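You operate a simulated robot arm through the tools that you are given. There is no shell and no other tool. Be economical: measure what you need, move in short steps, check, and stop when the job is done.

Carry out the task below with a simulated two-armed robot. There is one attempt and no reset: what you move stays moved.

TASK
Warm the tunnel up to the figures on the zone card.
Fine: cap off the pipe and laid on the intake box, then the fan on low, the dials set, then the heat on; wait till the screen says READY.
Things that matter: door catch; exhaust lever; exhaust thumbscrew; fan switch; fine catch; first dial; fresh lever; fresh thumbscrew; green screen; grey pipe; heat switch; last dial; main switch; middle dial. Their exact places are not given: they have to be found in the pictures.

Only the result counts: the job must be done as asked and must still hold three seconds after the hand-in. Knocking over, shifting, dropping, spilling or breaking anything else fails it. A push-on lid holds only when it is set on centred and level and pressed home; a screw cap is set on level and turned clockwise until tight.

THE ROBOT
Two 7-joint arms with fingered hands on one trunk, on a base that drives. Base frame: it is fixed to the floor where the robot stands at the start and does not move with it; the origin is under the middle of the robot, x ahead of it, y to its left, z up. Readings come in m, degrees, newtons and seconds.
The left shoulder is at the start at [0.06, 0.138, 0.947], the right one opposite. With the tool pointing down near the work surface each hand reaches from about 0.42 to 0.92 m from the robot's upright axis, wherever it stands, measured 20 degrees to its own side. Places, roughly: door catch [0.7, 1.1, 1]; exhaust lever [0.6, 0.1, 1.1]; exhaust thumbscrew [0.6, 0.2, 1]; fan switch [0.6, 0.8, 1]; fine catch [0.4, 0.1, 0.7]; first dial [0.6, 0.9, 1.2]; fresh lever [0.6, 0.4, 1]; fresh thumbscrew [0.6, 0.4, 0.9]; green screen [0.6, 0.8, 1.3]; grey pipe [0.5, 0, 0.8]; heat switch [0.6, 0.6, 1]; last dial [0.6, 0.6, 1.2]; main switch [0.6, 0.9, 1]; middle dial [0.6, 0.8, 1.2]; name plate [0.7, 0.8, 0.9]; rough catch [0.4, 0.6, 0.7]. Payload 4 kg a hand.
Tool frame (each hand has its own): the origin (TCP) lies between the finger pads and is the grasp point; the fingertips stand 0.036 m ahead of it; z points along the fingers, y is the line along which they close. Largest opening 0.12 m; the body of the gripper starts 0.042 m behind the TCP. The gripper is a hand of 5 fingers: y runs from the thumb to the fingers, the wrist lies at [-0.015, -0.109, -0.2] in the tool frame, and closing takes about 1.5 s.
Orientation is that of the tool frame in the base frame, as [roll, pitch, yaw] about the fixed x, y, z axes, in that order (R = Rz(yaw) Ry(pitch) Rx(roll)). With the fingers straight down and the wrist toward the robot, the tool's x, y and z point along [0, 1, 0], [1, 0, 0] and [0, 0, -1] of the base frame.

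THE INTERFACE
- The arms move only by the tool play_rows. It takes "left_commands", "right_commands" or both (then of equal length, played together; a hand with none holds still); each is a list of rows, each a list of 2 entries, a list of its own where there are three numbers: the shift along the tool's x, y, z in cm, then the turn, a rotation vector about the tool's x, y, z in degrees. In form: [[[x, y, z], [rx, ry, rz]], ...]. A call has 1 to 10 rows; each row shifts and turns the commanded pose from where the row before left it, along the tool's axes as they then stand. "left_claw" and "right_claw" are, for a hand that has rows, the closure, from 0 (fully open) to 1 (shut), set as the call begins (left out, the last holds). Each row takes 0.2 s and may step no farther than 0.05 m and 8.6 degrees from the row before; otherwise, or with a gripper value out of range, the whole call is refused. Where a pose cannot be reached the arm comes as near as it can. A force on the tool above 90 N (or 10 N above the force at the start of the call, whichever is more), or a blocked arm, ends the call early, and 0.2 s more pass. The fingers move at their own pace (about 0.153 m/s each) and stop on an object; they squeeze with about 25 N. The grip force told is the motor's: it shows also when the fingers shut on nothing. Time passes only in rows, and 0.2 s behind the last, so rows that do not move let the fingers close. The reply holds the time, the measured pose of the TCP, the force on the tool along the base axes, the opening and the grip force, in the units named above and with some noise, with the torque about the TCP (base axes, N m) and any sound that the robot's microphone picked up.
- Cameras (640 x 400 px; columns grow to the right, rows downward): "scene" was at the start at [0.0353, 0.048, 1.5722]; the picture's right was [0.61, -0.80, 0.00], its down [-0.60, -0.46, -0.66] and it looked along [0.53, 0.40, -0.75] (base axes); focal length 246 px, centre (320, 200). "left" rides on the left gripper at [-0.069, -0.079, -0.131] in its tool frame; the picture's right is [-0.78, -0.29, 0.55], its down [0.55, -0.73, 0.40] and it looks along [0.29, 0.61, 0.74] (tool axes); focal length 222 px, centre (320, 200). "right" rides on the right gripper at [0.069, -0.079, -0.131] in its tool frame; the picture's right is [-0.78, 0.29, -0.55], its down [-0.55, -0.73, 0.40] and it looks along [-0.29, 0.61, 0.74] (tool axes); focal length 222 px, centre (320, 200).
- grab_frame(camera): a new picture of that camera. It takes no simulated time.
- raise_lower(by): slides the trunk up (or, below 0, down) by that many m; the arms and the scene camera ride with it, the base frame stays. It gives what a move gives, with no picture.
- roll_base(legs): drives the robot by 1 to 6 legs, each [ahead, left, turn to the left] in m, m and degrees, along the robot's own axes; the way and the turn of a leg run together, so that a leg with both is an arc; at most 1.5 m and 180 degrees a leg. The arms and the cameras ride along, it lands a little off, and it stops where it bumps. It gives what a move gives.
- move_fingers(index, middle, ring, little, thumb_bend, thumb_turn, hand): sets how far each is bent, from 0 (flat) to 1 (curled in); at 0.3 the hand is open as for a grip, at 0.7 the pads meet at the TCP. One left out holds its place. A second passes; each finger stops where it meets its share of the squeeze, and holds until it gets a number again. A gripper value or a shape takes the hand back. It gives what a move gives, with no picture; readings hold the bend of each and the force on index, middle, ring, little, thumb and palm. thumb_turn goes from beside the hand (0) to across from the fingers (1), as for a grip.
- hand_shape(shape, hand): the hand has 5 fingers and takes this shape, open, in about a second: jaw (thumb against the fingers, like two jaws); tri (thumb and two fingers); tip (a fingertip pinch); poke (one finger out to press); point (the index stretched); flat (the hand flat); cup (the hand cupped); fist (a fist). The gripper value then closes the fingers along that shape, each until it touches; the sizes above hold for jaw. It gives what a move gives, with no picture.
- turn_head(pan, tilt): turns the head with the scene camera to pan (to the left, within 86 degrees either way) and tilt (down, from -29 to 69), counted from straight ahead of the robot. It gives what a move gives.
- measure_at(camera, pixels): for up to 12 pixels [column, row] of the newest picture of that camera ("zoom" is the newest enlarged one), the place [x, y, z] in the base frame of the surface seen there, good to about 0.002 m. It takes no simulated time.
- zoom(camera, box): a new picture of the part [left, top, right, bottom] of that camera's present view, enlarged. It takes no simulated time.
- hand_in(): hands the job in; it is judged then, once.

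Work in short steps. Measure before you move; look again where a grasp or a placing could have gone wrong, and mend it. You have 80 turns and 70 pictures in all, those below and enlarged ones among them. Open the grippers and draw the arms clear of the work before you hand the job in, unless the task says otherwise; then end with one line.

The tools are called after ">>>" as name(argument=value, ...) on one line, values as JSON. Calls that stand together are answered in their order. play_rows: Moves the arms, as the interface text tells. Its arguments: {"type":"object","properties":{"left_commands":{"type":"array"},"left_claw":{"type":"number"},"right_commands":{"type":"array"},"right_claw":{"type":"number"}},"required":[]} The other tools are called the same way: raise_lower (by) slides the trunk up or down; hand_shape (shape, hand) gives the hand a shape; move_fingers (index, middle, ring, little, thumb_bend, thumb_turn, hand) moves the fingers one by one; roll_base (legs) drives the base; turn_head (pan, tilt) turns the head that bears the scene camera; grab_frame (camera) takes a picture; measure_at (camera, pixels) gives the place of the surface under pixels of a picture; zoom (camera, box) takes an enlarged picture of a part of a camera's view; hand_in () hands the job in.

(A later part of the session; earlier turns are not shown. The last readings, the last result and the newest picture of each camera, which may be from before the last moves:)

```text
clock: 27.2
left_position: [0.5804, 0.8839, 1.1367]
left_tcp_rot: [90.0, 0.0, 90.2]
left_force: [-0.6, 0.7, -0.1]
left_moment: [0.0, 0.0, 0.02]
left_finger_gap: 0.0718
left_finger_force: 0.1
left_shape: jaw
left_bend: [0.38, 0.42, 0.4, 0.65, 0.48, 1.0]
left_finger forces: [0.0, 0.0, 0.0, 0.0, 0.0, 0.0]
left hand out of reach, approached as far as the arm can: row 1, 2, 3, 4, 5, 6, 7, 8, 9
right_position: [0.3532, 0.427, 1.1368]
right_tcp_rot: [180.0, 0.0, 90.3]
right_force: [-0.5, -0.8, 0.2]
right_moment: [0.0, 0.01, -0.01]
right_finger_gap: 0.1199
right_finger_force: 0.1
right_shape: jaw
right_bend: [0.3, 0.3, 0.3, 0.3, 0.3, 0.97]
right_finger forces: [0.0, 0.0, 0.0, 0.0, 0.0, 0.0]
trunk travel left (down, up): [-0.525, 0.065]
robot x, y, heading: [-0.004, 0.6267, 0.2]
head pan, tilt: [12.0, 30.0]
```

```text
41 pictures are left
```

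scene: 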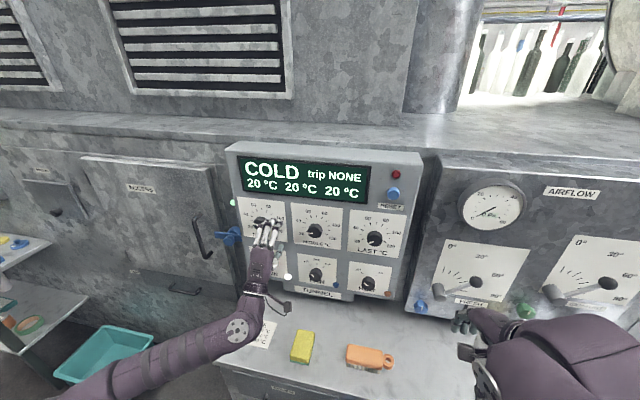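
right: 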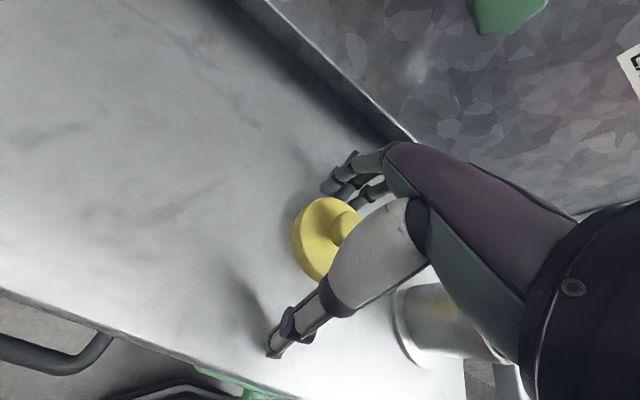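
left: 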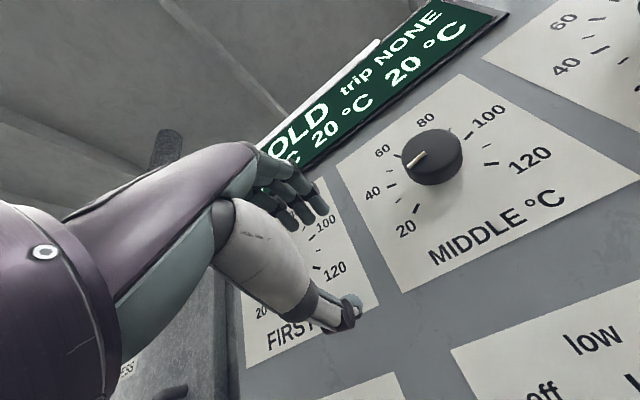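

The arm is too cramped so close to the panel. I drive back 0.22 m, which carries the hand clear as well, then re-check.

>>> roll_base(legs=[[-0.22, 0, 0]])

>>> play_rows(left_commands=[[[0, 0, 0], [0, 0, 0]]])

```text
clock: 28.9
left_position: [0.3638, 0.8829, 1.1371]
left_tcp_rot: [89.9, 0.0, 90.3]
left_force: [0.3, 0.7, 0.9]
left_moment: [-0.03, 0.07, 0.02]
left_finger_gap: 0.0719
left_finger_force: 0.1
left_shape: jaw
left_bend: [0.38, 0.42, 0.4, 0.65, 0.48, 1.0]
left_finger forces: [0.0, 0.0, 0.1, 0.0, 0.0, 0.0]
right_position: [0.1346, 0.4255, 1.1376]
right_tcp_rot: [179.8, -0.1, 90.3]
right_force: [0.2, 0.5, 0.4]
right_moment: [0.02, -0.05, -0.01]
right_finger_gap: 0.1198
right_finger_force: 0.0
right_shape: jaw
right_bend: [0.3, 0.3, 0.3, 0.3, 0.3, 0.97]
right_finger forces: [0.0, 0.0, 0.1, 0.0, 0.0, 0.0]
trunk travel left (down, up): [-0.525, 0.065]
robot x, y, heading: [-0.2183, 0.6238, 0.2]
head pan, tilt: [12.0, 30.0]
```

```text
clock: 29.3
left_position: [0.3631, 0.8817, 1.1362]
left_tcp_rot: [90.0, 0.0, 90.3]
left_force: [-0.6, -0.2, -0.8]
left_moment: [-0.02, 0.01, 0.0]
left_finger_gap: 0.0721
left_finger_force: 0.0
left_shape: jaw
left_bend: [0.38, 0.42, 0.4, 0.65, 0.48, 1.0]
left_finger forces: [0.1, 0.1, 0.0, 0.1, 0.0, 0.0]
right_position: [0.135, 0.4257, 1.1369]
right_tcp_rot: [180.0, 0.0, 90.2]
right_force: [0.5, 0.3, 0.2]
right_moment: [-0.02, 0.02, 0.01]
right_finger_gap: 0.12
right_finger_force: 0.1
right_shape: jaw
right_bend: [0.3, 0.3, 0.3, 0.3, 0.3, 0.97]
right_finger forces: [0.0, 0.0, 0.0, 0.1, 0.0, 0.0]
trunk travel left (down, up): [-0.525, 0.065]
robot x, y, heading: [-0.2178, 0.621, 0.1]
head pan, tilt: [12.0, 30.0]
```

Now I move toward the front of the FAN knob.

>>> play_rows(left_commands=[[[-1.77, -2.47, 2.8], [0, 0, 0]], [[-1.77, -2.47, 2.8], [0, 0, 0]], [[-1.77, -2.47, 2.8], [0, 0, 0]], [[-1.77, -2.47, 2.8], [0, 0, 0]], [[-1.77, -2.47, 2.8], [0, 0, 0]], [[-1.77, -2.47, 2.0], [0, 0, 0]], [[0, 0, 0], [0, 0, 0]]])

>>> grab_frame(camera="left")

>>> grab_frame(camera="scene")

```text
clock: 30.9
left_position: [0.5126, 0.7913, 0.9978]
left_tcp_rot: [90.1, -0.1, 90.0]
left_force: [-0.1, -0.5, 0.0]
left_moment: [0.02, 0.02, 0.01]
left_finger_gap: 0.0721
left_finger_force: 0.0
left_shape: jaw
left_bend: [0.38, 0.42, 0.4, 0.65, 0.48, 1.0]
left_finger forces: [0.0, 0.0, 0.0, 0.0, 0.0, 0.0]
left hand out of reach, approached as far as the arm can: row 6
right_position: [0.1365, 0.4244, 1.1371]
right_tcp_rot: [179.9, -0.2, 90.0]
right_force: [-0.4, 0.1, 0.1]
right_moment: [0.02, 0.01, 0.03]
right_finger_gap: 0.1199
right_finger_force: 0.0
right_shape: jaw
right_bend: [0.3, 0.3, 0.3, 0.3, 0.3, 0.97]
right_finger forces: [0.0, 0.0, 0.0, 0.0, 0.0, 0.0]
trunk travel left (down, up): [-0.525, 0.065]
robot x, y, heading: [-0.2195, 0.6224, 0.3]
head pan, tilt: [12.0, 30.0]
```

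```text
40 pictures are left
```

left: 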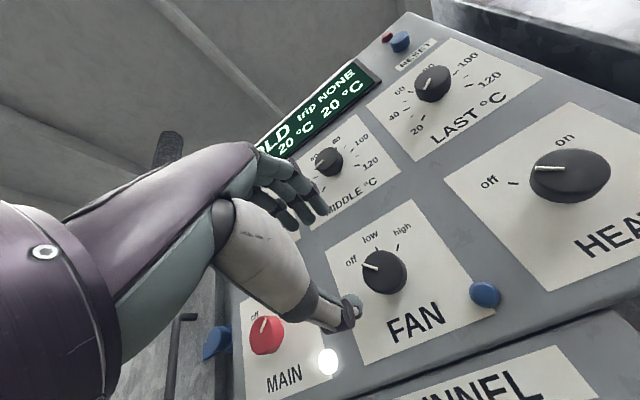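

```text
39 pictures are left
```

scene: 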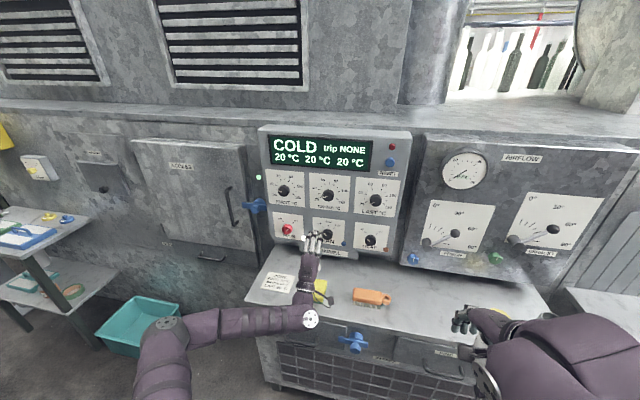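

The hand stops ≈3 cm short: arm limits. I raise the hand, shift the robot 0.15 m right and lower the trunk 0.1 m for a freer posture.

>>> play_rows(left_commands=[[[0, 4, -2], [0, 0, 0]], [[0, 4, 0], [0, 0, 0]], [[0, 4, 0], [0, 0, 0]]])

>>> roll_base(legs=[[0, -0.15, 0]])

>>> raise_lower(by=-0.1)

>>> play_rows(left_commands=[[[4, 0, 0], [0, 0, 0]], [[4, 0, 0], [0, 0, 0]], [[4, 0, 0], [0, 0, 0]], [[0, 0, 0], [0, 0, 0]]])

```text
clock: 31.7
left_position: [0.4903, 0.793, 1.1168]
left_tcp_rot: [90.0, 0.0, 90.0]
left_force: [-0.2, 0.8, 0.8]
left_moment: [-0.01, -0.04, -0.01]
left_finger_gap: 0.0722
left_finger_force: 0.0
left_shape: jaw
left_bend: [0.38, 0.42, 0.4, 0.65, 0.48, 1.0]
left_finger forces: [0.0, 0.0, 0.0, 0.0, 0.0, 0.0]
right_position: [0.1361, 0.4256, 1.1365]
right_tcp_rot: [-180.0, 0.1, 90.3]
right_force: [0.4, 0.2, 1.2]
right_moment: [-0.02, -0.03, 0.01]
right_finger_gap: 0.1197
right_finger_force: 0.2
right_shape: jaw
right_bend: [0.3, 0.3, 0.3, 0.3, 0.3, 0.97]
right_finger forces: [0.0, 0.0, 0.0, 0.0, 0.0, 0.0]
trunk travel left (down, up): [-0.525, 0.065]
robot x, y, heading: [-0.2161, 0.6232, 0.1]
head pan, tilt: [12.0, 30.0]
```

```text
clock: 33.0
left_position: [0.4904, 0.6413, 1.1164]
left_tcp_rot: [90.0, -0.1, 90.2]
left_force: [-0.3, -0.8, 0.3]
left_moment: [0.02, -0.04, 0.02]
left_finger_gap: 0.0722
left_finger_force: 0.2
left_shape: jaw
left_bend: [0.38, 0.42, 0.4, 0.65, 0.48, 1.0]
left_finger forces: [0.0, 0.0, 0.1, 0.0, 0.0, 0.1]
right_position: [0.1358, 0.2732, 1.1371]
right_tcp_rot: [180.0, 0.0, 90.2]
right_force: [0.0, 0.8, 0.0]
right_moment: [0.04, -0.01, -0.01]
right_finger_gap: 0.1199
right_finger_force: 0.0
right_shape: jaw
right_bend: [0.3, 0.3, 0.3, 0.3, 0.3, 0.97]
right_finger forces: [0.0, 0.0, 0.0, 0.0, 0.0, 0.0]
trunk travel left (down, up): [-0.525, 0.065]
robot x, y, heading: [-0.2158, 0.4714, -0.0]
head pan, tilt: [12.0, 30.0]
```

```text
clock: 34.4
left_position: [0.4912, 0.6432, 1.0152]
left_tcp_rot: [90.1, 0.0, 90.2]
left_force: [0.4, -0.9, 0.2]
left_moment: [-0.01, -0.03, 0.0]
left_finger_gap: 0.0719
left_finger_force: 0.0
left_shape: jaw
left_bend: [0.38, 0.42, 0.4, 0.65, 0.48, 1.0]
left_finger forces: [0.0, 0.1, 0.0, 0.0, 0.0, 0.1]
right_position: [0.137, 0.2734, 1.0371]
right_tcp_rot: [-180.0, 0.0, 90.3]
right_force: [0.8, -0.6, 1.6]
right_moment: [0.0, -0.01, 0.01]
right_finger_gap: 0.1199
right_finger_force: 0.1
right_shape: jaw
right_bend: [0.3, 0.3, 0.3, 0.3, 0.3, 0.97]
right_finger forces: [0.0, 0.1, 0.0, 0.0, 0.0, 0.0]
trunk travel left (down, up): [-0.425, 0.165]
robot x, y, heading: [-0.2176, 0.4722, 0.2]
head pan, tilt: [12.0, 30.0]
```

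```text
clock: 35.4
left_position: [0.4922, 0.7598, 1.0171]
left_tcp_rot: [90.1, 0.0, 90.1]
left_force: [0.0, 0.0, 0.1]
left_moment: [0.01, -0.01, -0.03]
left_finger_gap: 0.0722
left_finger_force: 0.0
left_shape: jaw
left_bend: [0.38, 0.42, 0.4, 0.65, 0.48, 1.0]
left_finger forces: [0.1, 0.0, 0.0, 0.0, 0.0, 0.0]
right_position: [0.1364, 0.2744, 1.0374]
right_tcp_rot: [180.0, 0.0, 90.3]
right_force: [0.7, 1.0, -0.5]
right_moment: [0.03, 0.0, 0.02]
right_finger_gap: 0.1202
right_finger_force: 0.2
right_shape: jaw
right_bend: [0.3, 0.3, 0.3, 0.3, 0.3, 0.97]
right_finger forces: [0.1, 0.0, 0.1, 0.1, 0.1, 0.1]
trunk travel left (down, up): [-0.425, 0.165]
robot x, y, heading: [-0.218, 0.4724, -0.0]
head pan, tilt: [12.0, 30.0]
```

Reach is fine here. I get the fan knob's exact face centre from the left camera.

>>> grab_frame(camera="left")

>>> zoom(camera="scene", box=[250, 140, 420, 260])

```text
38 pictures are left
```

left: 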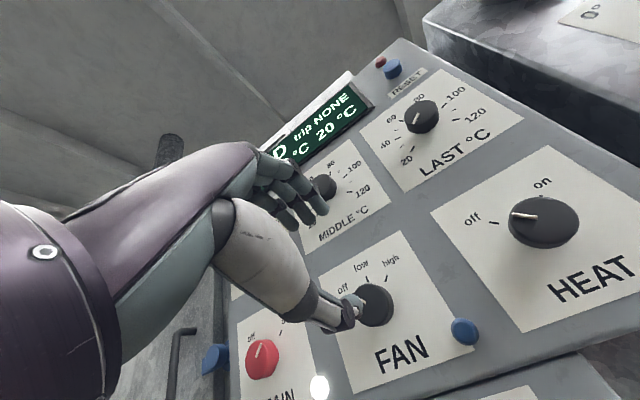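

```text
3.33 times, centred on (335, 200) of scene
```

zoom: 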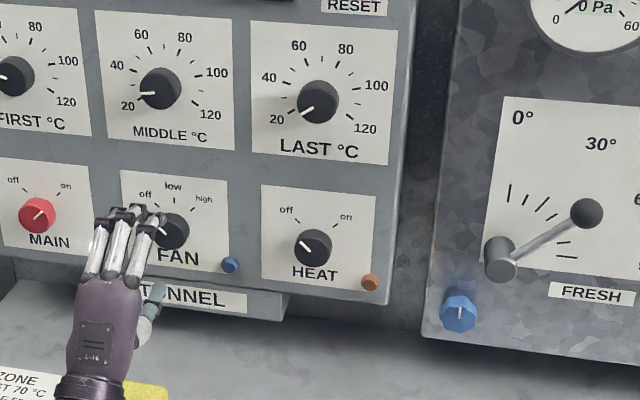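

I measure knob faces for FAN and HEAT from both pictures.

>>> measure_at(camera="left", pixels=[[370, 300], [378, 290], [380, 310], [520, 222], [538, 215], [575, 225], [262, 358], [418, 115]])

>>> measure_at(camera="zoom", pixels=[[175, 237], [185, 235], [310, 250], [298, 250], [324, 250], [310, 264], [310, 238], [313, 106], [158, 92], [12, 78], [175, 192], [205, 208]])

```text
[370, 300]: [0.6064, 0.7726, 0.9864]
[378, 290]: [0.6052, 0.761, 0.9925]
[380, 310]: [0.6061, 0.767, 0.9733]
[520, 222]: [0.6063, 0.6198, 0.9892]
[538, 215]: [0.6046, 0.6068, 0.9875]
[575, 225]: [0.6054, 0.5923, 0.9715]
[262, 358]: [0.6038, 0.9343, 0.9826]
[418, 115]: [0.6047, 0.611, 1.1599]
```

```text
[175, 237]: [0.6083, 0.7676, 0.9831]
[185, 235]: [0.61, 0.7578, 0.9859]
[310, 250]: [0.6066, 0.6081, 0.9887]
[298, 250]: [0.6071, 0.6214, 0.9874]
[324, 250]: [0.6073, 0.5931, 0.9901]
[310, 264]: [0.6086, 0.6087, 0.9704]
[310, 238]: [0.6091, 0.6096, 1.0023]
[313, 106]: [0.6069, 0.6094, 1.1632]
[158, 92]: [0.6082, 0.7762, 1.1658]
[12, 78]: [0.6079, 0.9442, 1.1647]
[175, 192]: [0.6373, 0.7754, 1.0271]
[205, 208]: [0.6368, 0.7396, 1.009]
```

FAN face centre ≈[0.607,0.775,0.987], "low" straight up, off ≈ −55°. I align, pre-roll −28°, then check before advancing.

>>> play_rows(left_commands=[[[1.5, -3, 2], [0, 0, 0]], [[0, 0, 0], [0, 0, -7]], [[0, 0, 0], [0, 0, -7]], [[0, 0, 0], [0, 0, -7]], [[0, 0, 0], [0, 0, -7]], [[0, 0, 0], [0, 0, 0]]])

>>> grab_frame(camera="left")

```text
clock: 36.8
left_position: [0.5096, 0.7771, 0.9876]
left_tcp_rot: [90.0, 28.2, 90.4]
left_force: [-0.1, 0.4, 0.3]
left_moment: [-0.05, -0.03, 0.0]
left_finger_gap: 0.0721
left_finger_force: 0.1
left_shape: jaw
left_bend: [0.38, 0.42, 0.4, 0.65, 0.48, 1.0]
left_finger forces: [0.1, 0.0, 0.0, 0.1, 0.0, 0.1]
right_position: [0.1356, 0.2744, 1.0366]
right_tcp_rot: [-180.0, 0.0, 90.2]
right_force: [0.2, 0.6, 0.7]
right_moment: [0.03, -0.01, 0.02]
right_finger_gap: 0.1202
right_finger_force: 0.1
right_shape: jaw
right_bend: [0.3, 0.3, 0.3, 0.3, 0.3, 0.97]
right_finger forces: [0.0, 0.0, 0.0, 0.0, 0.1, 0.1]
trunk travel left (down, up): [-0.425, 0.165]
robot x, y, heading: [-0.2207, 0.4721, 0.2]
head pan, tilt: [12.0, 30.0]
```

```text
36 pictures are left
```

left: 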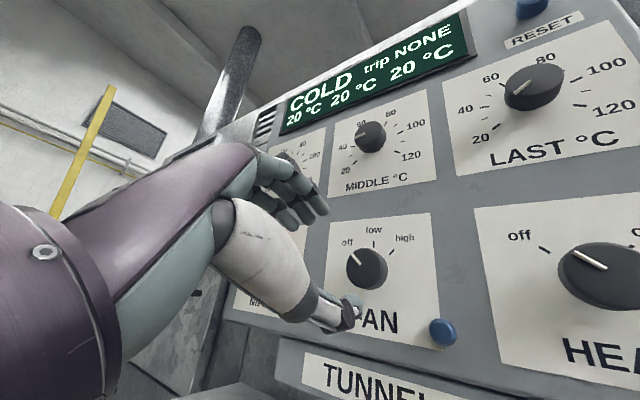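

Alignment looks right. I advance to x≈0.598 in short steps.

>>> play_rows(left_commands=[[[0, 0, 3], [0, 0, 0]], [[0, 0, 3], [0, 0, 0]], [[0, 0, 1.5], [0, 0, 0]], [[0, 0, 1.3], [0, 0, 0]], [[0, 0, 0], [0, 0, 0]]])

>>> grab_frame(camera="left")

```text
clock: 38.0
left_position: [0.5975, 0.7755, 0.9879]
left_tcp_rot: [89.9, 28.0, 90.3]
left_force: [-13.9, 0.7, -1.1]
left_moment: [-0.03, -0.02, -0.03]
left_finger_gap: 0.0723
left_finger_force: 0.1
left_shape: jaw
left_bend: [0.38, 0.42, 0.4, 0.65, 0.47, 1.0]
left_finger forces: [6.1, 1.5, 0.1, 0.0, 6.1, 0.0]
right_position: [0.1364, 0.2743, 1.037]
right_tcp_rot: [180.0, 0.0, 90.3]
right_force: [0.3, -0.4, 0.6]
right_moment: [0.02, -0.01, -0.02]
right_finger_gap: 0.1199
right_finger_force: 0.0
right_shape: jaw
right_bend: [0.3, 0.3, 0.3, 0.3, 0.3, 0.97]
right_finger forces: [0.0, 0.0, 0.0, 0.0, 0.0, 0.0]
trunk travel left (down, up): [-0.425, 0.165]
robot x, y, heading: [-0.2154, 0.471, -0.0]
head pan, tilt: [12.0, 30.0]
```

```text
35 pictures are left
```

left: 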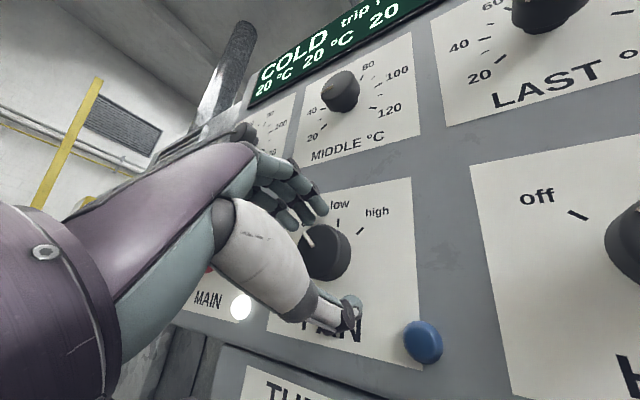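

Tips touch the panel (14 N). I back off 4 mm and close on the knob.

>>> play_rows(left_commands=[[[0, 0, -0.5], [0, 0, 0]]])

>>> play_rows(left_commands=[[[0, 0, 0], [0, 0, 0]], [[0, 0, 0], [0, 0, 0]], [[0, 0, 0], [0, 0, 0]], [[0, 0, 0], [0, 0, 0]], [[0, 0, 0], [0, 0, 0]], [[0, 0, 0], [0, 0, 0]]], left_claw=1)

>>> grab_frame(camera="left")

```text
clock: 38.4
left_position: [0.595, 0.776, 0.9864]
left_tcp_rot: [90.0, 28.0, 90.2]
left_force: [0.6, 0.5, 0.1]
left_moment: [0.03, 0.01, 0.01]
left_finger_gap: 0.0719
left_finger_force: 0.1
left_shape: jaw
left_bend: [0.38, 0.42, 0.4, 0.65, 0.47, 1.0]
left_finger forces: [0.0, 0.0, 0.2, 0.0, 0.0, 0.0]
right_position: [0.135, 0.2742, 1.0372]
right_tcp_rot: [-180.0, 0.0, 90.3]
right_force: [0.6, 0.4, 0.2]
right_moment: [-0.03, -0.02, -0.01]
right_finger_gap: 0.1201
right_finger_force: 0.0
right_shape: jaw
right_bend: [0.3, 0.3, 0.3, 0.3, 0.3, 0.97]
right_finger forces: [0.1, 0.1, 0.0, 0.0, 0.0, 0.0]
trunk travel left (down, up): [-0.425, 0.165]
robot x, y, heading: [-0.2158, 0.471, 0.2]
head pan, tilt: [12.0, 30.0]
```

```text
clock: 39.8
left_position: [0.595, 0.7751, 0.9854]
left_tcp_rot: [90.1, 28.0, 90.2]
left_force: [5.9, -2.6, -2.5]
left_moment: [0.02, 0.11, -0.04]
left_finger_gap: 0.0337
left_finger_force: 24.8
left_shape: jaw
left_bend: [0.53, 0.57, 0.61, 0.71, 0.68, 1.0]
left_finger forces: [12.2, 7.1, 0.0, 0.0, 23.1, 0.0]
right_position: [0.1373, 0.2749, 1.0355]
right_tcp_rot: [179.9, 0.0, 90.2]
right_force: [0.4, 0.1, -0.8]
right_moment: [0.0, 0.0, 0.02]
right_finger_gap: 0.1199
right_finger_force: 0.0
right_shape: jaw
right_bend: [0.3, 0.3, 0.3, 0.3, 0.3, 0.97]
right_finger forces: [0.0, 0.0, 0.1, 0.0, 0.0, 0.0]
trunk travel left (down, up): [-0.425, 0.165]
robot x, y, heading: [-0.2231, 0.4697, 0.2]
head pan, tilt: [12.0, 30.0]
```

```text
34 pictures are left
```

left: 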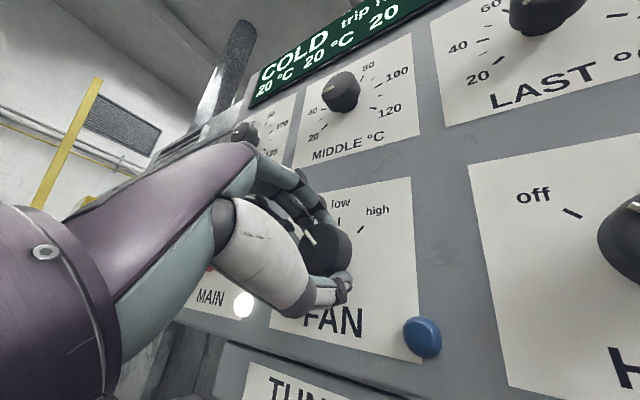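

Knob gripped (gap 0.034). I turn clockwise ≈48° and look.

>>> play_rows(left_commands=[[[0, 0, 0], [0, 0, 8]], [[0, 0, 0], [0, 0, 8]], [[0, 0, 0], [0, 0, 8]], [[0, 0, 0], [0, 0, 8]], [[0, 0, 0], [0, 0, 8]], [[0, 0, 0], [0, 0, 8]], [[0, 0, 0], [0, 0, 0]]])

>>> zoom(camera="left", box=[220, 130, 440, 350])

>>> zoom(camera="scene", box=[250, 100, 420, 260])

```text
clock: 41.4
left_position: [0.5953, 0.7769, 0.9862]
left_tcp_rot: [90.1, -20.1, 90.1]
left_force: [8.7, -3.9, -5.2]
left_moment: [0.04, 0.17, -0.04]
left_finger_gap: 0.0335
left_finger_force: 24.9
left_shape: jaw
left_bend: [0.54, 0.57, 0.61, 0.71, 0.68, 1.0]
left_finger forces: [12.9, 6.5, 0.0, 0.0, 23.2, 0.1]
right_position: [0.1372, 0.2726, 1.0358]
right_tcp_rot: [-179.9, -0.1, 90.1]
right_force: [0.0, 0.2, 1.4]
right_moment: [-0.01, -0.01, 0.0]
right_finger_gap: 0.1197
right_finger_force: 0.1
right_shape: jaw
right_bend: [0.3, 0.3, 0.3, 0.3, 0.3, 0.97]
right_finger forces: [0.0, 0.0, 0.0, 0.0, 0.0, 0.0]
trunk travel left (down, up): [-0.425, 0.165]
robot x, y, heading: [-0.2193, 0.4721, 0.3]
head pan, tilt: [12.0, 30.0]
```

```text
1.82 times, centred on (330, 240) of left
```

zoom: 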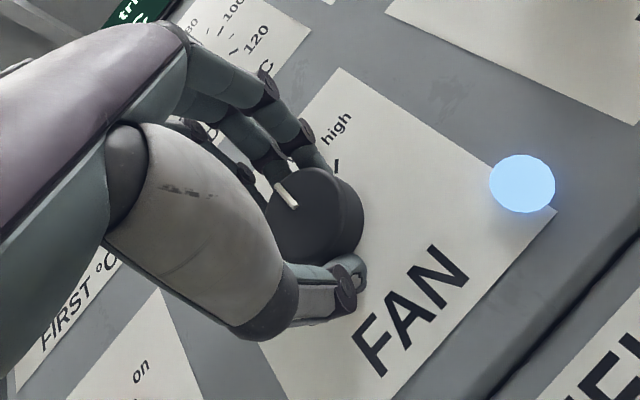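

```text
2.50 times, centred on (335, 180) of scene
```

zoom: 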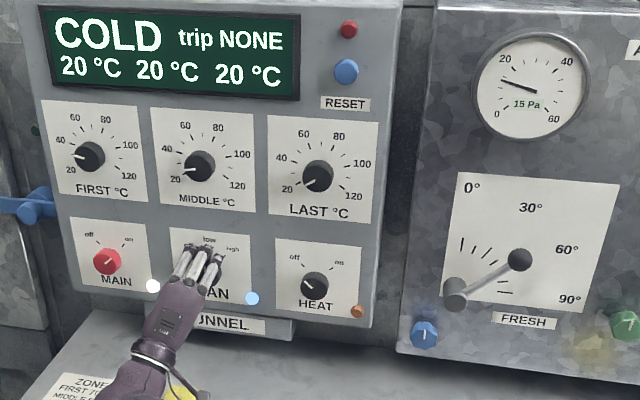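

Fan lamp lit, gauge 15 Pa, pointer at "low". I release, back off, and check.

>>> play_rows(left_commands=[[[0, 0, 0], [0, 0, 0]], [[0, 0, 0], [0, 0, 0]], [[0, 0, 0], [0, 0, 0]], [[0, 0, -3], [0, 0, 0]], [[0, 0, -4], [0, 0, 0]], [[0, 0, -2], [0, 0, 0]]], left_claw=0.4)

>>> zoom(camera="scene", box=[250, 100, 420, 260])

>>> zoom(camera="scene", box=[255, 155, 325, 200])

```text
clock: 42.8
left_position: [0.5047, 0.7763, 0.9883]
left_tcp_rot: [90.0, -20.1, 90.2]
left_force: [0.1, 0.1, 0.1]
left_moment: [0.0, 0.0, 0.01]
left_finger_gap: 0.0717
left_finger_force: 0.0
left_shape: jaw
left_bend: [0.38, 0.42, 0.4, 0.65, 0.48, 1.0]
left_finger forces: [0.0, 0.0, 0.0, 0.0, 0.1, 0.0]
right_position: [0.136, 0.2739, 1.0375]
right_tcp_rot: [-180.0, 0.0, 90.1]
right_force: [-0.6, -0.3, -1.0]
right_moment: [-0.02, -0.03, 0.03]
right_finger_gap: 0.12
right_finger_force: 0.0
right_shape: jaw
right_bend: [0.3, 0.3, 0.3, 0.3, 0.3, 0.97]
right_finger forces: [0.0, 0.0, 0.1, 0.0, 0.0, 0.1]
trunk travel left (down, up): [-0.425, 0.165]
robot x, y, heading: [-0.217, 0.4698, -0.0]
head pan, tilt: [12.0, 30.0]
```

```text
2.50 times, centred on (335, 180) of scene
```

zoom: 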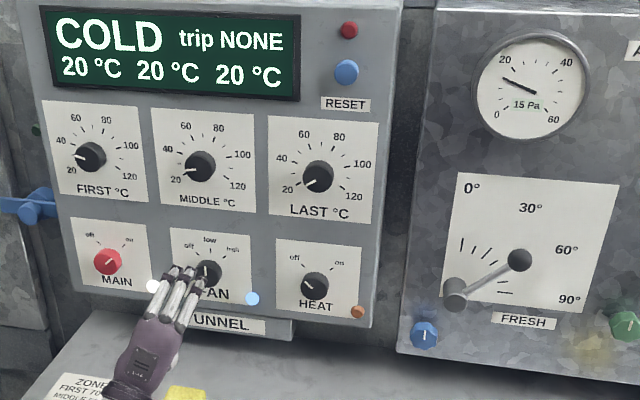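

```text
8.89 times, centred on (290, 178) of scene
```

zoom: 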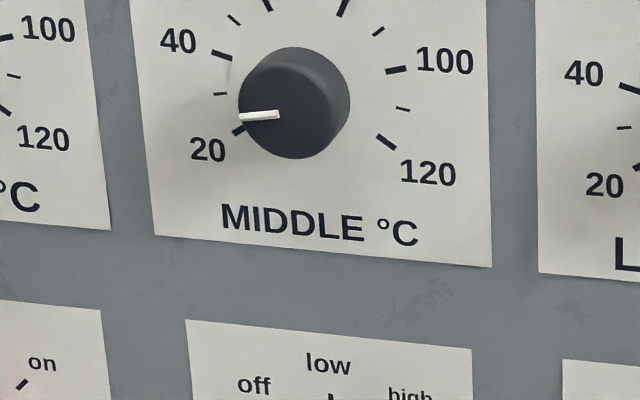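

Fan stays on low. Now I measure the MIDDLE pointer and scale ticks on this picture.

>>> measure_at(camera="zoom", pixels=[[277, 114], [245, 117], [238, 131], [221, 55], [220, 94], [235, 20], [386, 141], [397, 70], [378, 31], [403, 109], [293, 105]])

>>> zoom(camera="scene", box=[225, 130, 305, 190])

>>> measure_at(camera="zoom", pixels=[[280, 205], [250, 200], [245, 203]])

```text
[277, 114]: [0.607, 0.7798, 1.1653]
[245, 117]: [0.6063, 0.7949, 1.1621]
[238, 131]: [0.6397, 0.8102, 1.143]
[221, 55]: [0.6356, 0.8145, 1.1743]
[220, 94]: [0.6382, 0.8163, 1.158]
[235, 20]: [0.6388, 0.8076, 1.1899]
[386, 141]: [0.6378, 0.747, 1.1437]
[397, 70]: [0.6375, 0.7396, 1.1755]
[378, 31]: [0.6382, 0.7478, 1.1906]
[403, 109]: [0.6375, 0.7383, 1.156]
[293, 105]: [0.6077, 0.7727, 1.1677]
```

```text
6.67 times, centred on (265, 160) of scene
```

zoom: 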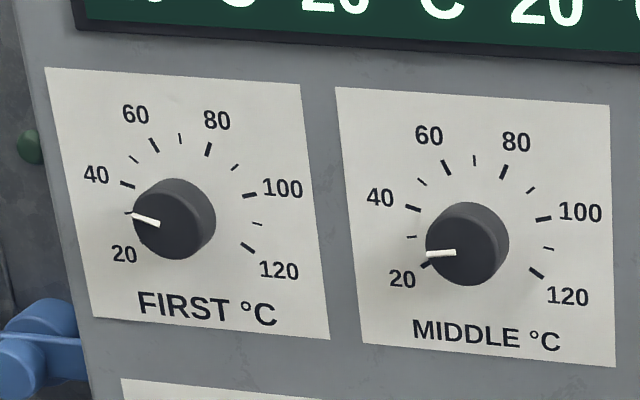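

```text
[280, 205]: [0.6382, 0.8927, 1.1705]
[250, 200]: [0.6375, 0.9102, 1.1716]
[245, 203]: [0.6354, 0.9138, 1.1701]
```

Scale is ±130° (26° per 10°): 50 = −52°, 90 = +52°. MIDDLE pointer ≈ −102°. Measure FIRST's pointer.

>>> measure_at(camera="zoom", pixels=[[157, 223], [138, 215], [147, 219], [175, 225], [428, 254], [454, 252], [180, 138], [474, 160]])

```text
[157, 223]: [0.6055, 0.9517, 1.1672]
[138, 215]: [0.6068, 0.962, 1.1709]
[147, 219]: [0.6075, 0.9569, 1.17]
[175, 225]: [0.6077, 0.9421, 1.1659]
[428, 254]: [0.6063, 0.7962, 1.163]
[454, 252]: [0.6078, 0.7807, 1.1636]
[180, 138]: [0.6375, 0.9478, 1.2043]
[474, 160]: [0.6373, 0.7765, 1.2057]
```

FIRST ≈ −75°. Do MIDDLE now: unroll, raise to z 1.167, pre-roll −25°.

>>> play_rows(left_commands=[[[0, 0, 0], [0, 0, -6.7]], [[0, 0, 0], [0, 0, -6.7]], [[0, 0, 0], [0, 0, -6.7]], [[0, 4.5, 0], [0, 0, 0]], [[0, 4.5, 0], [0, 0, 0]], [[0, 4.5, 0], [0, 0, 0]], [[0, 4.4, 0], [0, 0, 0]], [[0, 0, 0], [0, 0, -8.3]], [[0, 0, 0], [0, 0, -8.3]], [[0, 0, 0], [0, 0, -8.4]]])

>>> play_rows(left_commands=[[[0, 0, 3], [0, 0, 0]], [[0, 0, 3], [0, 0, 0]], [[0, 0, 3], [0, 0, 0]], [[0, 0, 0], [0, 0, 0]]])

>>> grab_frame(camera="left")

```text
clock: 45.0
left_position: [0.5039, 0.7796, 1.1657]
left_tcp_rot: [90.0, 25.2, 90.2]
left_force: [-0.3, 1.0, -0.2]
left_moment: [0.0, 0.02, -0.01]
left_finger_gap: 0.0719
left_finger_force: 0.0
left_shape: jaw
left_bend: [0.38, 0.42, 0.4, 0.65, 0.48, 1.0]
left_finger forces: [0.1, 0.0, 0.0, 0.1, 0.0, 0.0]
right_position: [0.1374, 0.2741, 1.0369]
right_tcp_rot: [180.0, 0.0, 90.2]
right_force: [-0.4, 0.0, 0.0]
right_moment: [-0.01, -0.01, 0.03]
right_finger_gap: 0.1198
right_finger_force: 0.1
right_shape: jaw
right_bend: [0.3, 0.3, 0.3, 0.3, 0.3, 0.97]
right_finger forces: [0.0, 0.1, 0.0, 0.1, 0.1, 0.0]
trunk travel left (down, up): [-0.425, 0.165]
robot x, y, heading: [-0.2179, 0.4729, 0.1]
head pan, tilt: [12.0, 30.0]
```

```text
clock: 46.0
left_position: [0.5941, 0.7769, 1.1645]
left_tcp_rot: [90.0, 25.1, 90.4]
left_force: [0.5, -0.8, 0.2]
left_moment: [0.01, 0.01, 0.02]
left_finger_gap: 0.0718
left_finger_force: 0.1
left_shape: jaw
left_bend: [0.38, 0.42, 0.4, 0.65, 0.48, 1.0]
left_finger forces: [0.0, 0.0, 0.1, 0.1, 0.1, 0.0]
right_position: [0.1372, 0.2742, 1.0377]
right_tcp_rot: [-180.0, 0.0, 90.2]
right_force: [-1.4, -0.3, 0.2]
right_moment: [-0.02, 0.0, -0.01]
right_finger_gap: 0.1197
right_finger_force: 0.1
right_shape: jaw
right_bend: [0.3, 0.3, 0.3, 0.3, 0.3, 0.97]
right_finger forces: [0.0, 0.0, 0.0, 0.0, 0.0, 0.0]
trunk travel left (down, up): [-0.425, 0.165]
robot x, y, heading: [-0.2219, 0.4741, 0.2]
head pan, tilt: [12.0, 30.0]
```

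```text
28 pictures are left
```

left: 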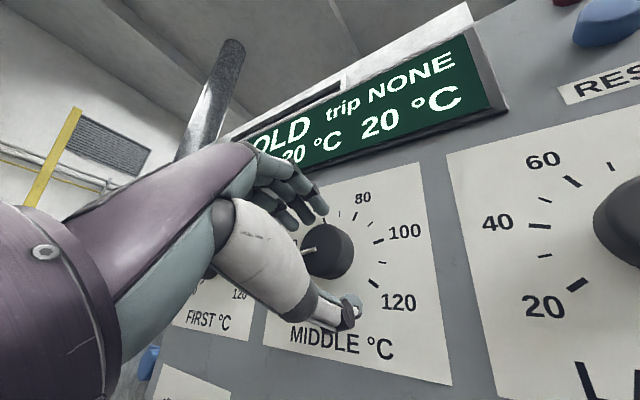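

In place like before. I grip, turn +50°, release and back off.

>>> play_rows(left_commands=[[[0, 0, 0], [0, 0, 0]], [[0, 0, 0], [0, 0, 0]], [[0, 0, 0], [0, 0, 0]], [[0, 0, 0], [0, 0, 0]], [[0, 0, 0], [0, 0, 0]], [[0, 0, 0], [0, 0, 0]], [[0, 0, 0], [0, 0, 0]]], left_claw=1)

>>> play_rows(left_commands=[[[0, 0, 0], [0, 0, 8.4]], [[0, 0, 0], [0, 0, 8.4]], [[0, 0, 0], [0, 0, 8.3]], [[0, 0, 0], [0, 0, 8.3]], [[0, 0, 0], [0, 0, 8.3]], [[0, 0, 0], [0, 0, 8.3]], [[0, 0, 0], [0, 0, 0]]])

>>> play_rows(left_commands=[[[0, 0, 0], [0, 0, 0]], [[0, 0, 0], [0, 0, 0]], [[0, 0, 0], [0, 0, 0]], [[0, 0, -3], [0, 0, 0]], [[0, 0, -3], [0, 0, 0]], [[0, 0, -3], [0, 0, 0]]], left_claw=0.4)

>>> grab_frame(camera="left")

```text
clock: 47.6
left_position: [0.5952, 0.7762, 1.1652]
left_tcp_rot: [90.0, 25.2, 90.3]
left_force: [3.0, -2.0, -3.6]
left_moment: [0.03, 0.19, -0.08]
left_finger_gap: 0.0342
left_finger_force: 24.6
left_shape: jaw
left_bend: [0.53, 0.56, 0.61, 0.71, 0.68, 1.0]
left_finger forces: [12.2, 6.7, 0.0, 0.0, 23.5, 0.1]
right_position: [0.1371, 0.2744, 1.0356]
right_tcp_rot: [180.0, 0.0, 90.1]
right_force: [-0.6, 1.0, 0.5]
right_moment: [0.04, -0.03, 0.01]
right_finger_gap: 0.1199
right_finger_force: 0.0
right_shape: jaw
right_bend: [0.3, 0.3, 0.3, 0.3, 0.3, 0.97]
right_finger forces: [0.0, 0.0, 0.0, 0.0, 0.1, 0.0]
trunk travel left (down, up): [-0.425, 0.165]
robot x, y, heading: [-0.2161, 0.472, 0.4]
head pan, tilt: [12.0, 30.0]
```

```text
clock: 49.2
left_position: [0.5959, 0.7784, 1.1653]
left_tcp_rot: [90.1, -25.0, 90.2]
left_force: [2.9, -0.8, -5.4]
left_moment: [0.0, 0.18, 0.02]
left_finger_gap: 0.0339
left_finger_force: 24.8
left_shape: jaw
left_bend: [0.53, 0.57, 0.61, 0.71, 0.68, 1.0]
left_finger forces: [12.9, 6.1, 0.0, 0.1, 22.2, 0.0]
right_position: [0.1372, 0.2738, 1.0351]
right_tcp_rot: [179.9, 0.1, 90.2]
right_force: [-0.1, 0.9, 0.0]
right_moment: [0.02, -0.01, 0.04]
right_finger_gap: 0.1198
right_finger_force: 0.1
right_shape: jaw
right_bend: [0.3, 0.3, 0.3, 0.3, 0.3, 0.97]
right_finger forces: [0.1, 0.0, 0.0, 0.1, 0.0, 0.0]
trunk travel left (down, up): [-0.425, 0.165]
robot x, y, heading: [-0.2195, 0.4681, 0.4]
head pan, tilt: [12.0, 30.0]
```

```text
clock: 50.6
left_position: [0.5018, 0.7777, 1.1666]
left_tcp_rot: [90.0, -24.9, 90.2]
left_force: [0.6, -0.2, -0.5]
left_moment: [0.02, 0.03, 0.0]
left_finger_gap: 0.0717
left_finger_force: 0.0
left_shape: jaw
left_bend: [0.38, 0.42, 0.4, 0.65, 0.48, 1.0]
left_finger forces: [0.0, 0.1, 0.0, 0.0, 0.1, 0.0]
right_position: [0.1349, 0.2742, 1.037]
right_tcp_rot: [180.0, -0.1, 90.3]
right_force: [-0.5, 0.3, 0.0]
right_moment: [-0.04, 0.02, -0.02]
right_finger_gap: 0.1199
right_finger_force: 0.1
right_shape: jaw
right_bend: [0.3, 0.3, 0.3, 0.3, 0.3, 0.97]
right_finger forces: [0.0, 0.0, 0.0, 0.0, 0.1, 0.1]
trunk travel left (down, up): [-0.425, 0.165]
robot x, y, heading: [-0.2191, 0.4693, 0.2]
head pan, tilt: [12.0, 30.0]
```

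```text
27 pictures are left
```

left: 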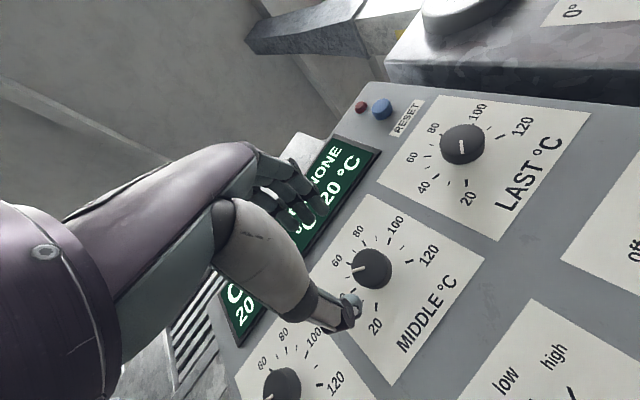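

MIDDLE appears moved to about 50; I'll verify from the scene. Meanwhile I move to FIRST (y≈0.943), unroll and pre-roll −40°.

>>> play_rows(left_commands=[[[0, 0, 0], [0, 0, -8.4]], [[0, 0, 0], [0, 0, -8.4]], [[0, 0, 0], [0, 0, -8.2]], [[4.2, 0, 0], [0, 0, 0]], [[4.2, 0, 0], [0, 0, 0]], [[4.1, 0, 0], [0, 0, 0]], [[4.1, 0, 0], [0, 0, 0]], [[0, 0, 0], [0, 0, -8.4]], [[0, 0, 0], [0, 0, -8.4]], [[0, 0, 0], [0, 0, -8.4]]])

>>> play_rows(left_commands=[[[0, 0, 0], [0, 0, -7.5]], [[0, 0, 0], [0, 0, -7.5]], [[0, 0, 0], [0, 0, 0]]])

>>> zoom(camera="scene", box=[255, 150, 335, 200])

>>> measure_at(camera="zoom", pixels=[[300, 135], [240, 90], [310, 90], [280, 135]])

```text
clock: 52.8
left_position: [0.5024, 0.9446, 1.164]
left_tcp_rot: [90.0, 25.3, 90.2]
left_force: [0.2, -0.3, 0.7]
left_moment: [0.01, 0.0, -0.01]
left_finger_gap: 0.0715
left_finger_force: 0.1
left_shape: jaw
left_bend: [0.38, 0.42, 0.4, 0.65, 0.48, 1.0]
left_finger forces: [0.0, 0.0, 0.1, 0.1, 0.0, 0.1]
right_position: [0.1358, 0.2749, 1.0363]
right_tcp_rot: [-180.0, 0.0, 90.2]
right_force: [-0.4, 0.2, -0.4]
right_moment: [0.01, -0.02, 0.02]
right_finger_gap: 0.1201
right_finger_force: 0.1
right_shape: jaw
right_bend: [0.3, 0.3, 0.3, 0.3, 0.3, 0.97]
right_finger forces: [0.0, 0.0, 0.0, 0.1, 0.0, 0.0]
trunk travel left (down, up): [-0.425, 0.165]
robot x, y, heading: [-0.2131, 0.4716, 0.1]
head pan, tilt: [12.0, 30.0]
```

```text
clock: 53.6
left_position: [0.5029, 0.9448, 1.1644]
left_tcp_rot: [90.0, 40.4, 90.3]
left_force: [0.2, -0.3, 0.5]
left_moment: [0.01, -0.02, 0.03]
left_finger_gap: 0.0719
left_finger_force: 0.2
left_shape: jaw
left_bend: [0.38, 0.42, 0.4, 0.65, 0.48, 1.0]
left_finger forces: [0.1, 0.0, 0.0, 0.1, 0.0, 0.0]
right_position: [0.1365, 0.2738, 1.037]
right_tcp_rot: [-180.0, 0.0, 90.1]
right_force: [0.1, -0.4, 0.6]
right_moment: [-0.05, -0.02, 0.0]
right_finger_gap: 0.1199
right_finger_force: 0.1
right_shape: jaw
right_bend: [0.3, 0.3, 0.3, 0.3, 0.3, 0.97]
right_finger forces: [0.0, 0.1, 0.1, 0.1, 0.0, 0.0]
trunk travel left (down, up): [-0.425, 0.165]
robot x, y, heading: [-0.2137, 0.4684, 0.1]
head pan, tilt: [12.0, 30.0]
```

```text
8.00 times, centred on (295, 175) of scene
```

zoom: 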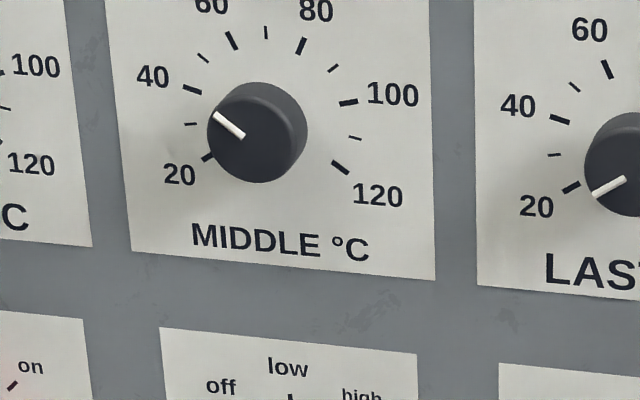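

```text
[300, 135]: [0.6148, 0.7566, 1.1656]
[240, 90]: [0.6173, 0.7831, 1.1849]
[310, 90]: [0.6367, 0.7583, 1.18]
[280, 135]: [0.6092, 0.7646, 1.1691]
```

MIDDLE pointer now from (242,136) to (215,115); I measure its angle.

>>> measure_at(camera="zoom", pixels=[[242, 135], [216, 116], [229, 125], [204, 58], [255, 140], [208, 140], [297, 140], [255, 182]])

>>> play_rows(left_commands=[[[0, 0, 3], [0, 0, 0]], [[0, 0, 3], [0, 0, 0]], [[0, 0, 3], [0, 0, 0]], [[0, 0, 0], [0, 0, 0]]])

>>> play_rows(left_commands=[[[0, 0, 0], [0, 0, 0]], [[0, 0, 0], [0, 0, 0]], [[0, 0, 0], [0, 0, 0]], [[0, 0, 0], [0, 0, 0]], [[0, 0, 0], [0, 0, 0]], [[0, 0, 0], [0, 0, 0]], [[0, 0, 0], [0, 0, 0]]], left_claw=1)

>>> grab_frame(camera="left")

```text
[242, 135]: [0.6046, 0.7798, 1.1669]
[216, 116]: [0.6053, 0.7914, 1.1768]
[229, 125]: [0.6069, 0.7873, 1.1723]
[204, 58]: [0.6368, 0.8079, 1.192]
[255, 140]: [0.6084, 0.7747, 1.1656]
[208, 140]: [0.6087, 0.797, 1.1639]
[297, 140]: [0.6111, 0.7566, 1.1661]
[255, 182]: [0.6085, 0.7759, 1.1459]
```

```text
clock: 54.6
left_position: [0.5933, 0.9435, 1.1648]
left_tcp_rot: [89.9, 40.3, 90.1]
left_force: [0.3, 0.0, -0.7]
left_moment: [0.03, 0.04, 0.0]
left_finger_gap: 0.0717
left_finger_force: 0.0
left_shape: jaw
left_bend: [0.38, 0.42, 0.4, 0.65, 0.48, 1.0]
left_finger forces: [0.0, 0.0, 0.0, 0.0, 0.0, 0.0]
right_position: [0.1362, 0.274, 1.0364]
right_tcp_rot: [180.0, 0.0, 90.2]
right_force: [1.0, 0.3, -1.3]
right_moment: [-0.04, 0.02, 0.01]
right_finger_gap: 0.1198
right_finger_force: 0.1
right_shape: jaw
right_bend: [0.3, 0.3, 0.3, 0.3, 0.3, 0.97]
right_finger forces: [0.0, 0.1, 0.1, 0.1, 0.1, 0.0]
trunk travel left (down, up): [-0.425, 0.165]
robot x, y, heading: [-0.2175, 0.4705, 0.1]
head pan, tilt: [12.0, 30.0]
```

```text
clock: 56.2
left_position: [0.5948, 0.9425, 1.1638]
left_tcp_rot: [90.1, 40.3, 90.1]
left_force: [-0.1, -4.1, -3.7]
left_moment: [-0.01, 0.13, -0.13]
left_finger_gap: 0.0343
left_finger_force: 25.0
left_shape: jaw
left_bend: [0.5, 0.52, 0.57, 0.71, 0.69, 1.0]
left_finger forces: [11.1, 7.0, 0.0, 0.1, 23.6, 0.0]
right_position: [0.1369, 0.2742, 1.0361]
right_tcp_rot: [-180.0, 0.0, 90.2]
right_force: [0.1, -1.5, -0.2]
right_moment: [-0.02, 0.01, 0.01]
right_finger_gap: 0.1201
right_finger_force: 0.1
right_shape: jaw
right_bend: [0.3, 0.3, 0.3, 0.3, 0.3, 0.97]
right_finger forces: [0.0, 0.0, 0.0, 0.0, 0.0, 0.0]
trunk travel left (down, up): [-0.425, 0.165]
robot x, y, heading: [-0.2158, 0.4732, 0.3]
head pan, tilt: [12.0, 30.0]
```

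```text
25 pictures are left
```

left: 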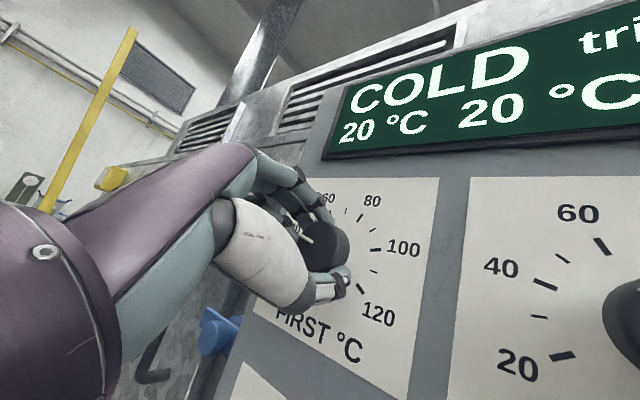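

MIDDLE ≈ −52° i.e. 50 °C. Now turn FIRST by +73°.

>>> play_rows(left_commands=[[[0, 0, 0], [0, 0, 8.1]], [[0, 0, 0], [0, 0, 8.1]], [[0, 0, 0], [0, 0, 8.1]], [[0, 0, 0], [0, 0, 8.1]], [[0, 0, 0], [0, 0, 8.1]], [[0, 0, 0], [0, 0, 8.1]], [[0, 0, 0], [0, 0, 8.1]], [[0, 0, 0], [0, 0, 8.1]], [[0, 0, 0], [0, 0, 8.2]], [[0, 0, 0], [0, 0, 0]]])

>>> play_rows(left_commands=[[[0, 0, 0], [0, 0, 0]], [[0, 0, 0], [0, 0, 0]], [[0, 0, 0], [0, 0, 0]], [[0, 0, -3], [0, 0, 0]], [[0, 0, -3], [0, 0, 0]], [[0, 0, -3], [0, 0, 0]], [[0, -4, 0], [0, 0, 0]], [[0, -4, 0], [0, 0, 0]]], left_claw=0.4)

>>> zoom(camera="scene", box=[225, 140, 305, 190])

```text
clock: 58.4
left_position: [0.5944, 0.9464, 1.163]
left_tcp_rot: [90.1, -32.7, 90.3]
left_force: [-1.8, 5.1, -12.3]
left_moment: [-0.02, 0.42, 0.18]
left_finger_gap: 0.0341
left_finger_force: 25.4
left_shape: jaw
left_bend: [0.51, 0.54, 0.57, 0.71, 0.69, 1.0]
left_finger forces: [9.8, 5.0, 0.0, 0.0, 28.2, 0.1]
right_position: [0.1377, 0.2745, 1.0363]
right_tcp_rot: [-179.8, 0.1, 90.2]
right_force: [-0.6, -0.1, -0.4]
right_moment: [-0.02, 0.0, 0.0]
right_finger_gap: 0.1201
right_finger_force: 0.0
right_shape: jaw
right_bend: [0.3, 0.3, 0.3, 0.3, 0.3, 0.97]
right_finger forces: [0.0, 0.1, 0.0, 0.0, 0.0, 0.0]
trunk travel left (down, up): [-0.425, 0.165]
robot x, y, heading: [-0.2147, 0.4719, 0.1]
head pan, tilt: [12.0, 30.0]
```

```text
clock: 60.2
left_position: [0.5051, 0.9868, 1.0984]
left_tcp_rot: [89.9, -32.8, 90.3]
left_force: [0.0, -0.3, -0.6]
left_moment: [-0.01, -0.02, -0.01]
left_finger_gap: 0.0718
left_finger_force: 0.0
left_shape: jaw
left_bend: [0.38, 0.42, 0.4, 0.65, 0.48, 1.0]
left_finger forces: [0.0, 0.1, 0.0, 0.1, 0.0, 0.0]
right_position: [0.1375, 0.2744, 1.0371]
right_tcp_rot: [-179.9, 0.0, 90.1]
right_force: [0.0, 0.1, -0.9]
right_moment: [0.0, -0.01, 0.01]
right_finger_gap: 0.12
right_finger_force: 0.1
right_shape: jaw
right_bend: [0.3, 0.3, 0.3, 0.3, 0.3, 0.97]
right_finger forces: [0.0, 0.0, 0.1, 0.1, 0.0, 0.0]
trunk travel left (down, up): [-0.425, 0.165]
robot x, y, heading: [-0.2183, 0.4677, 0.2]
head pan, tilt: [12.0, 30.0]
```

```text
8.00 times, centred on (265, 165) of scene
```

zoom: 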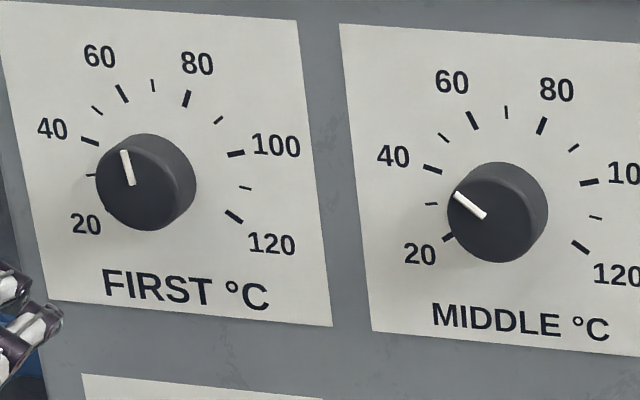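

FIRST pointer is near straight up; measure the angle.

>>> measure_at(camera="zoom", pixels=[[132, 183], [125, 153], [128, 168], [98, 185], [188, 185], [143, 228], [485, 215], [457, 194], [153, 85], [506, 112]])

```text
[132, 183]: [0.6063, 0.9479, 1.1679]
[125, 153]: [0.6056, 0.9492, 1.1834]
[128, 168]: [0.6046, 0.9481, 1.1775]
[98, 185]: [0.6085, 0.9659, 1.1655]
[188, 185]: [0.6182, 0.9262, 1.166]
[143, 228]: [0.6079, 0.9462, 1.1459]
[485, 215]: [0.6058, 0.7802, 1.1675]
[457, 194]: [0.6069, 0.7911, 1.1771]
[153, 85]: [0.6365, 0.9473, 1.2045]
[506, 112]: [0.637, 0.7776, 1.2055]
```

FIRST reads ≈ −4.8° (about 68). I take a tighter view to decide on a correction.

>>> zoom(camera="scene", box=[228, 147, 260, 171])

>>> zoom(camera="scene", box=[272, 152, 304, 176])

```text
16.00 times, centred on (244, 159) of scene
```

zoom: 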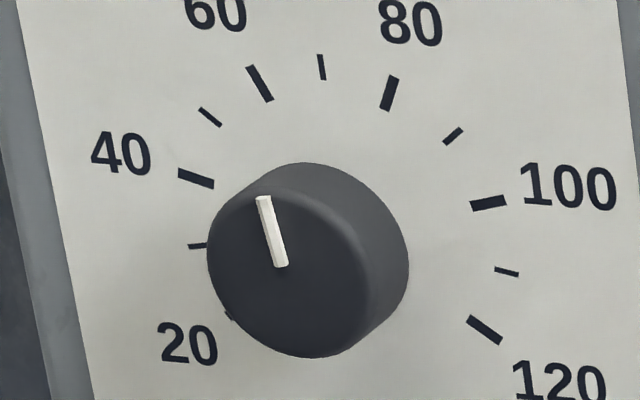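

```text
16.00 times, centred on (288, 164) of scene
```

zoom: 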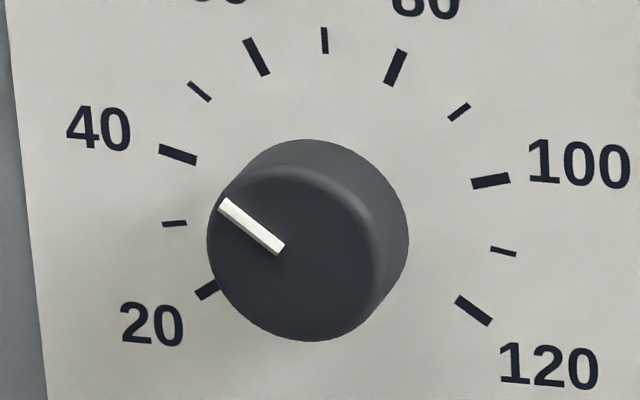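

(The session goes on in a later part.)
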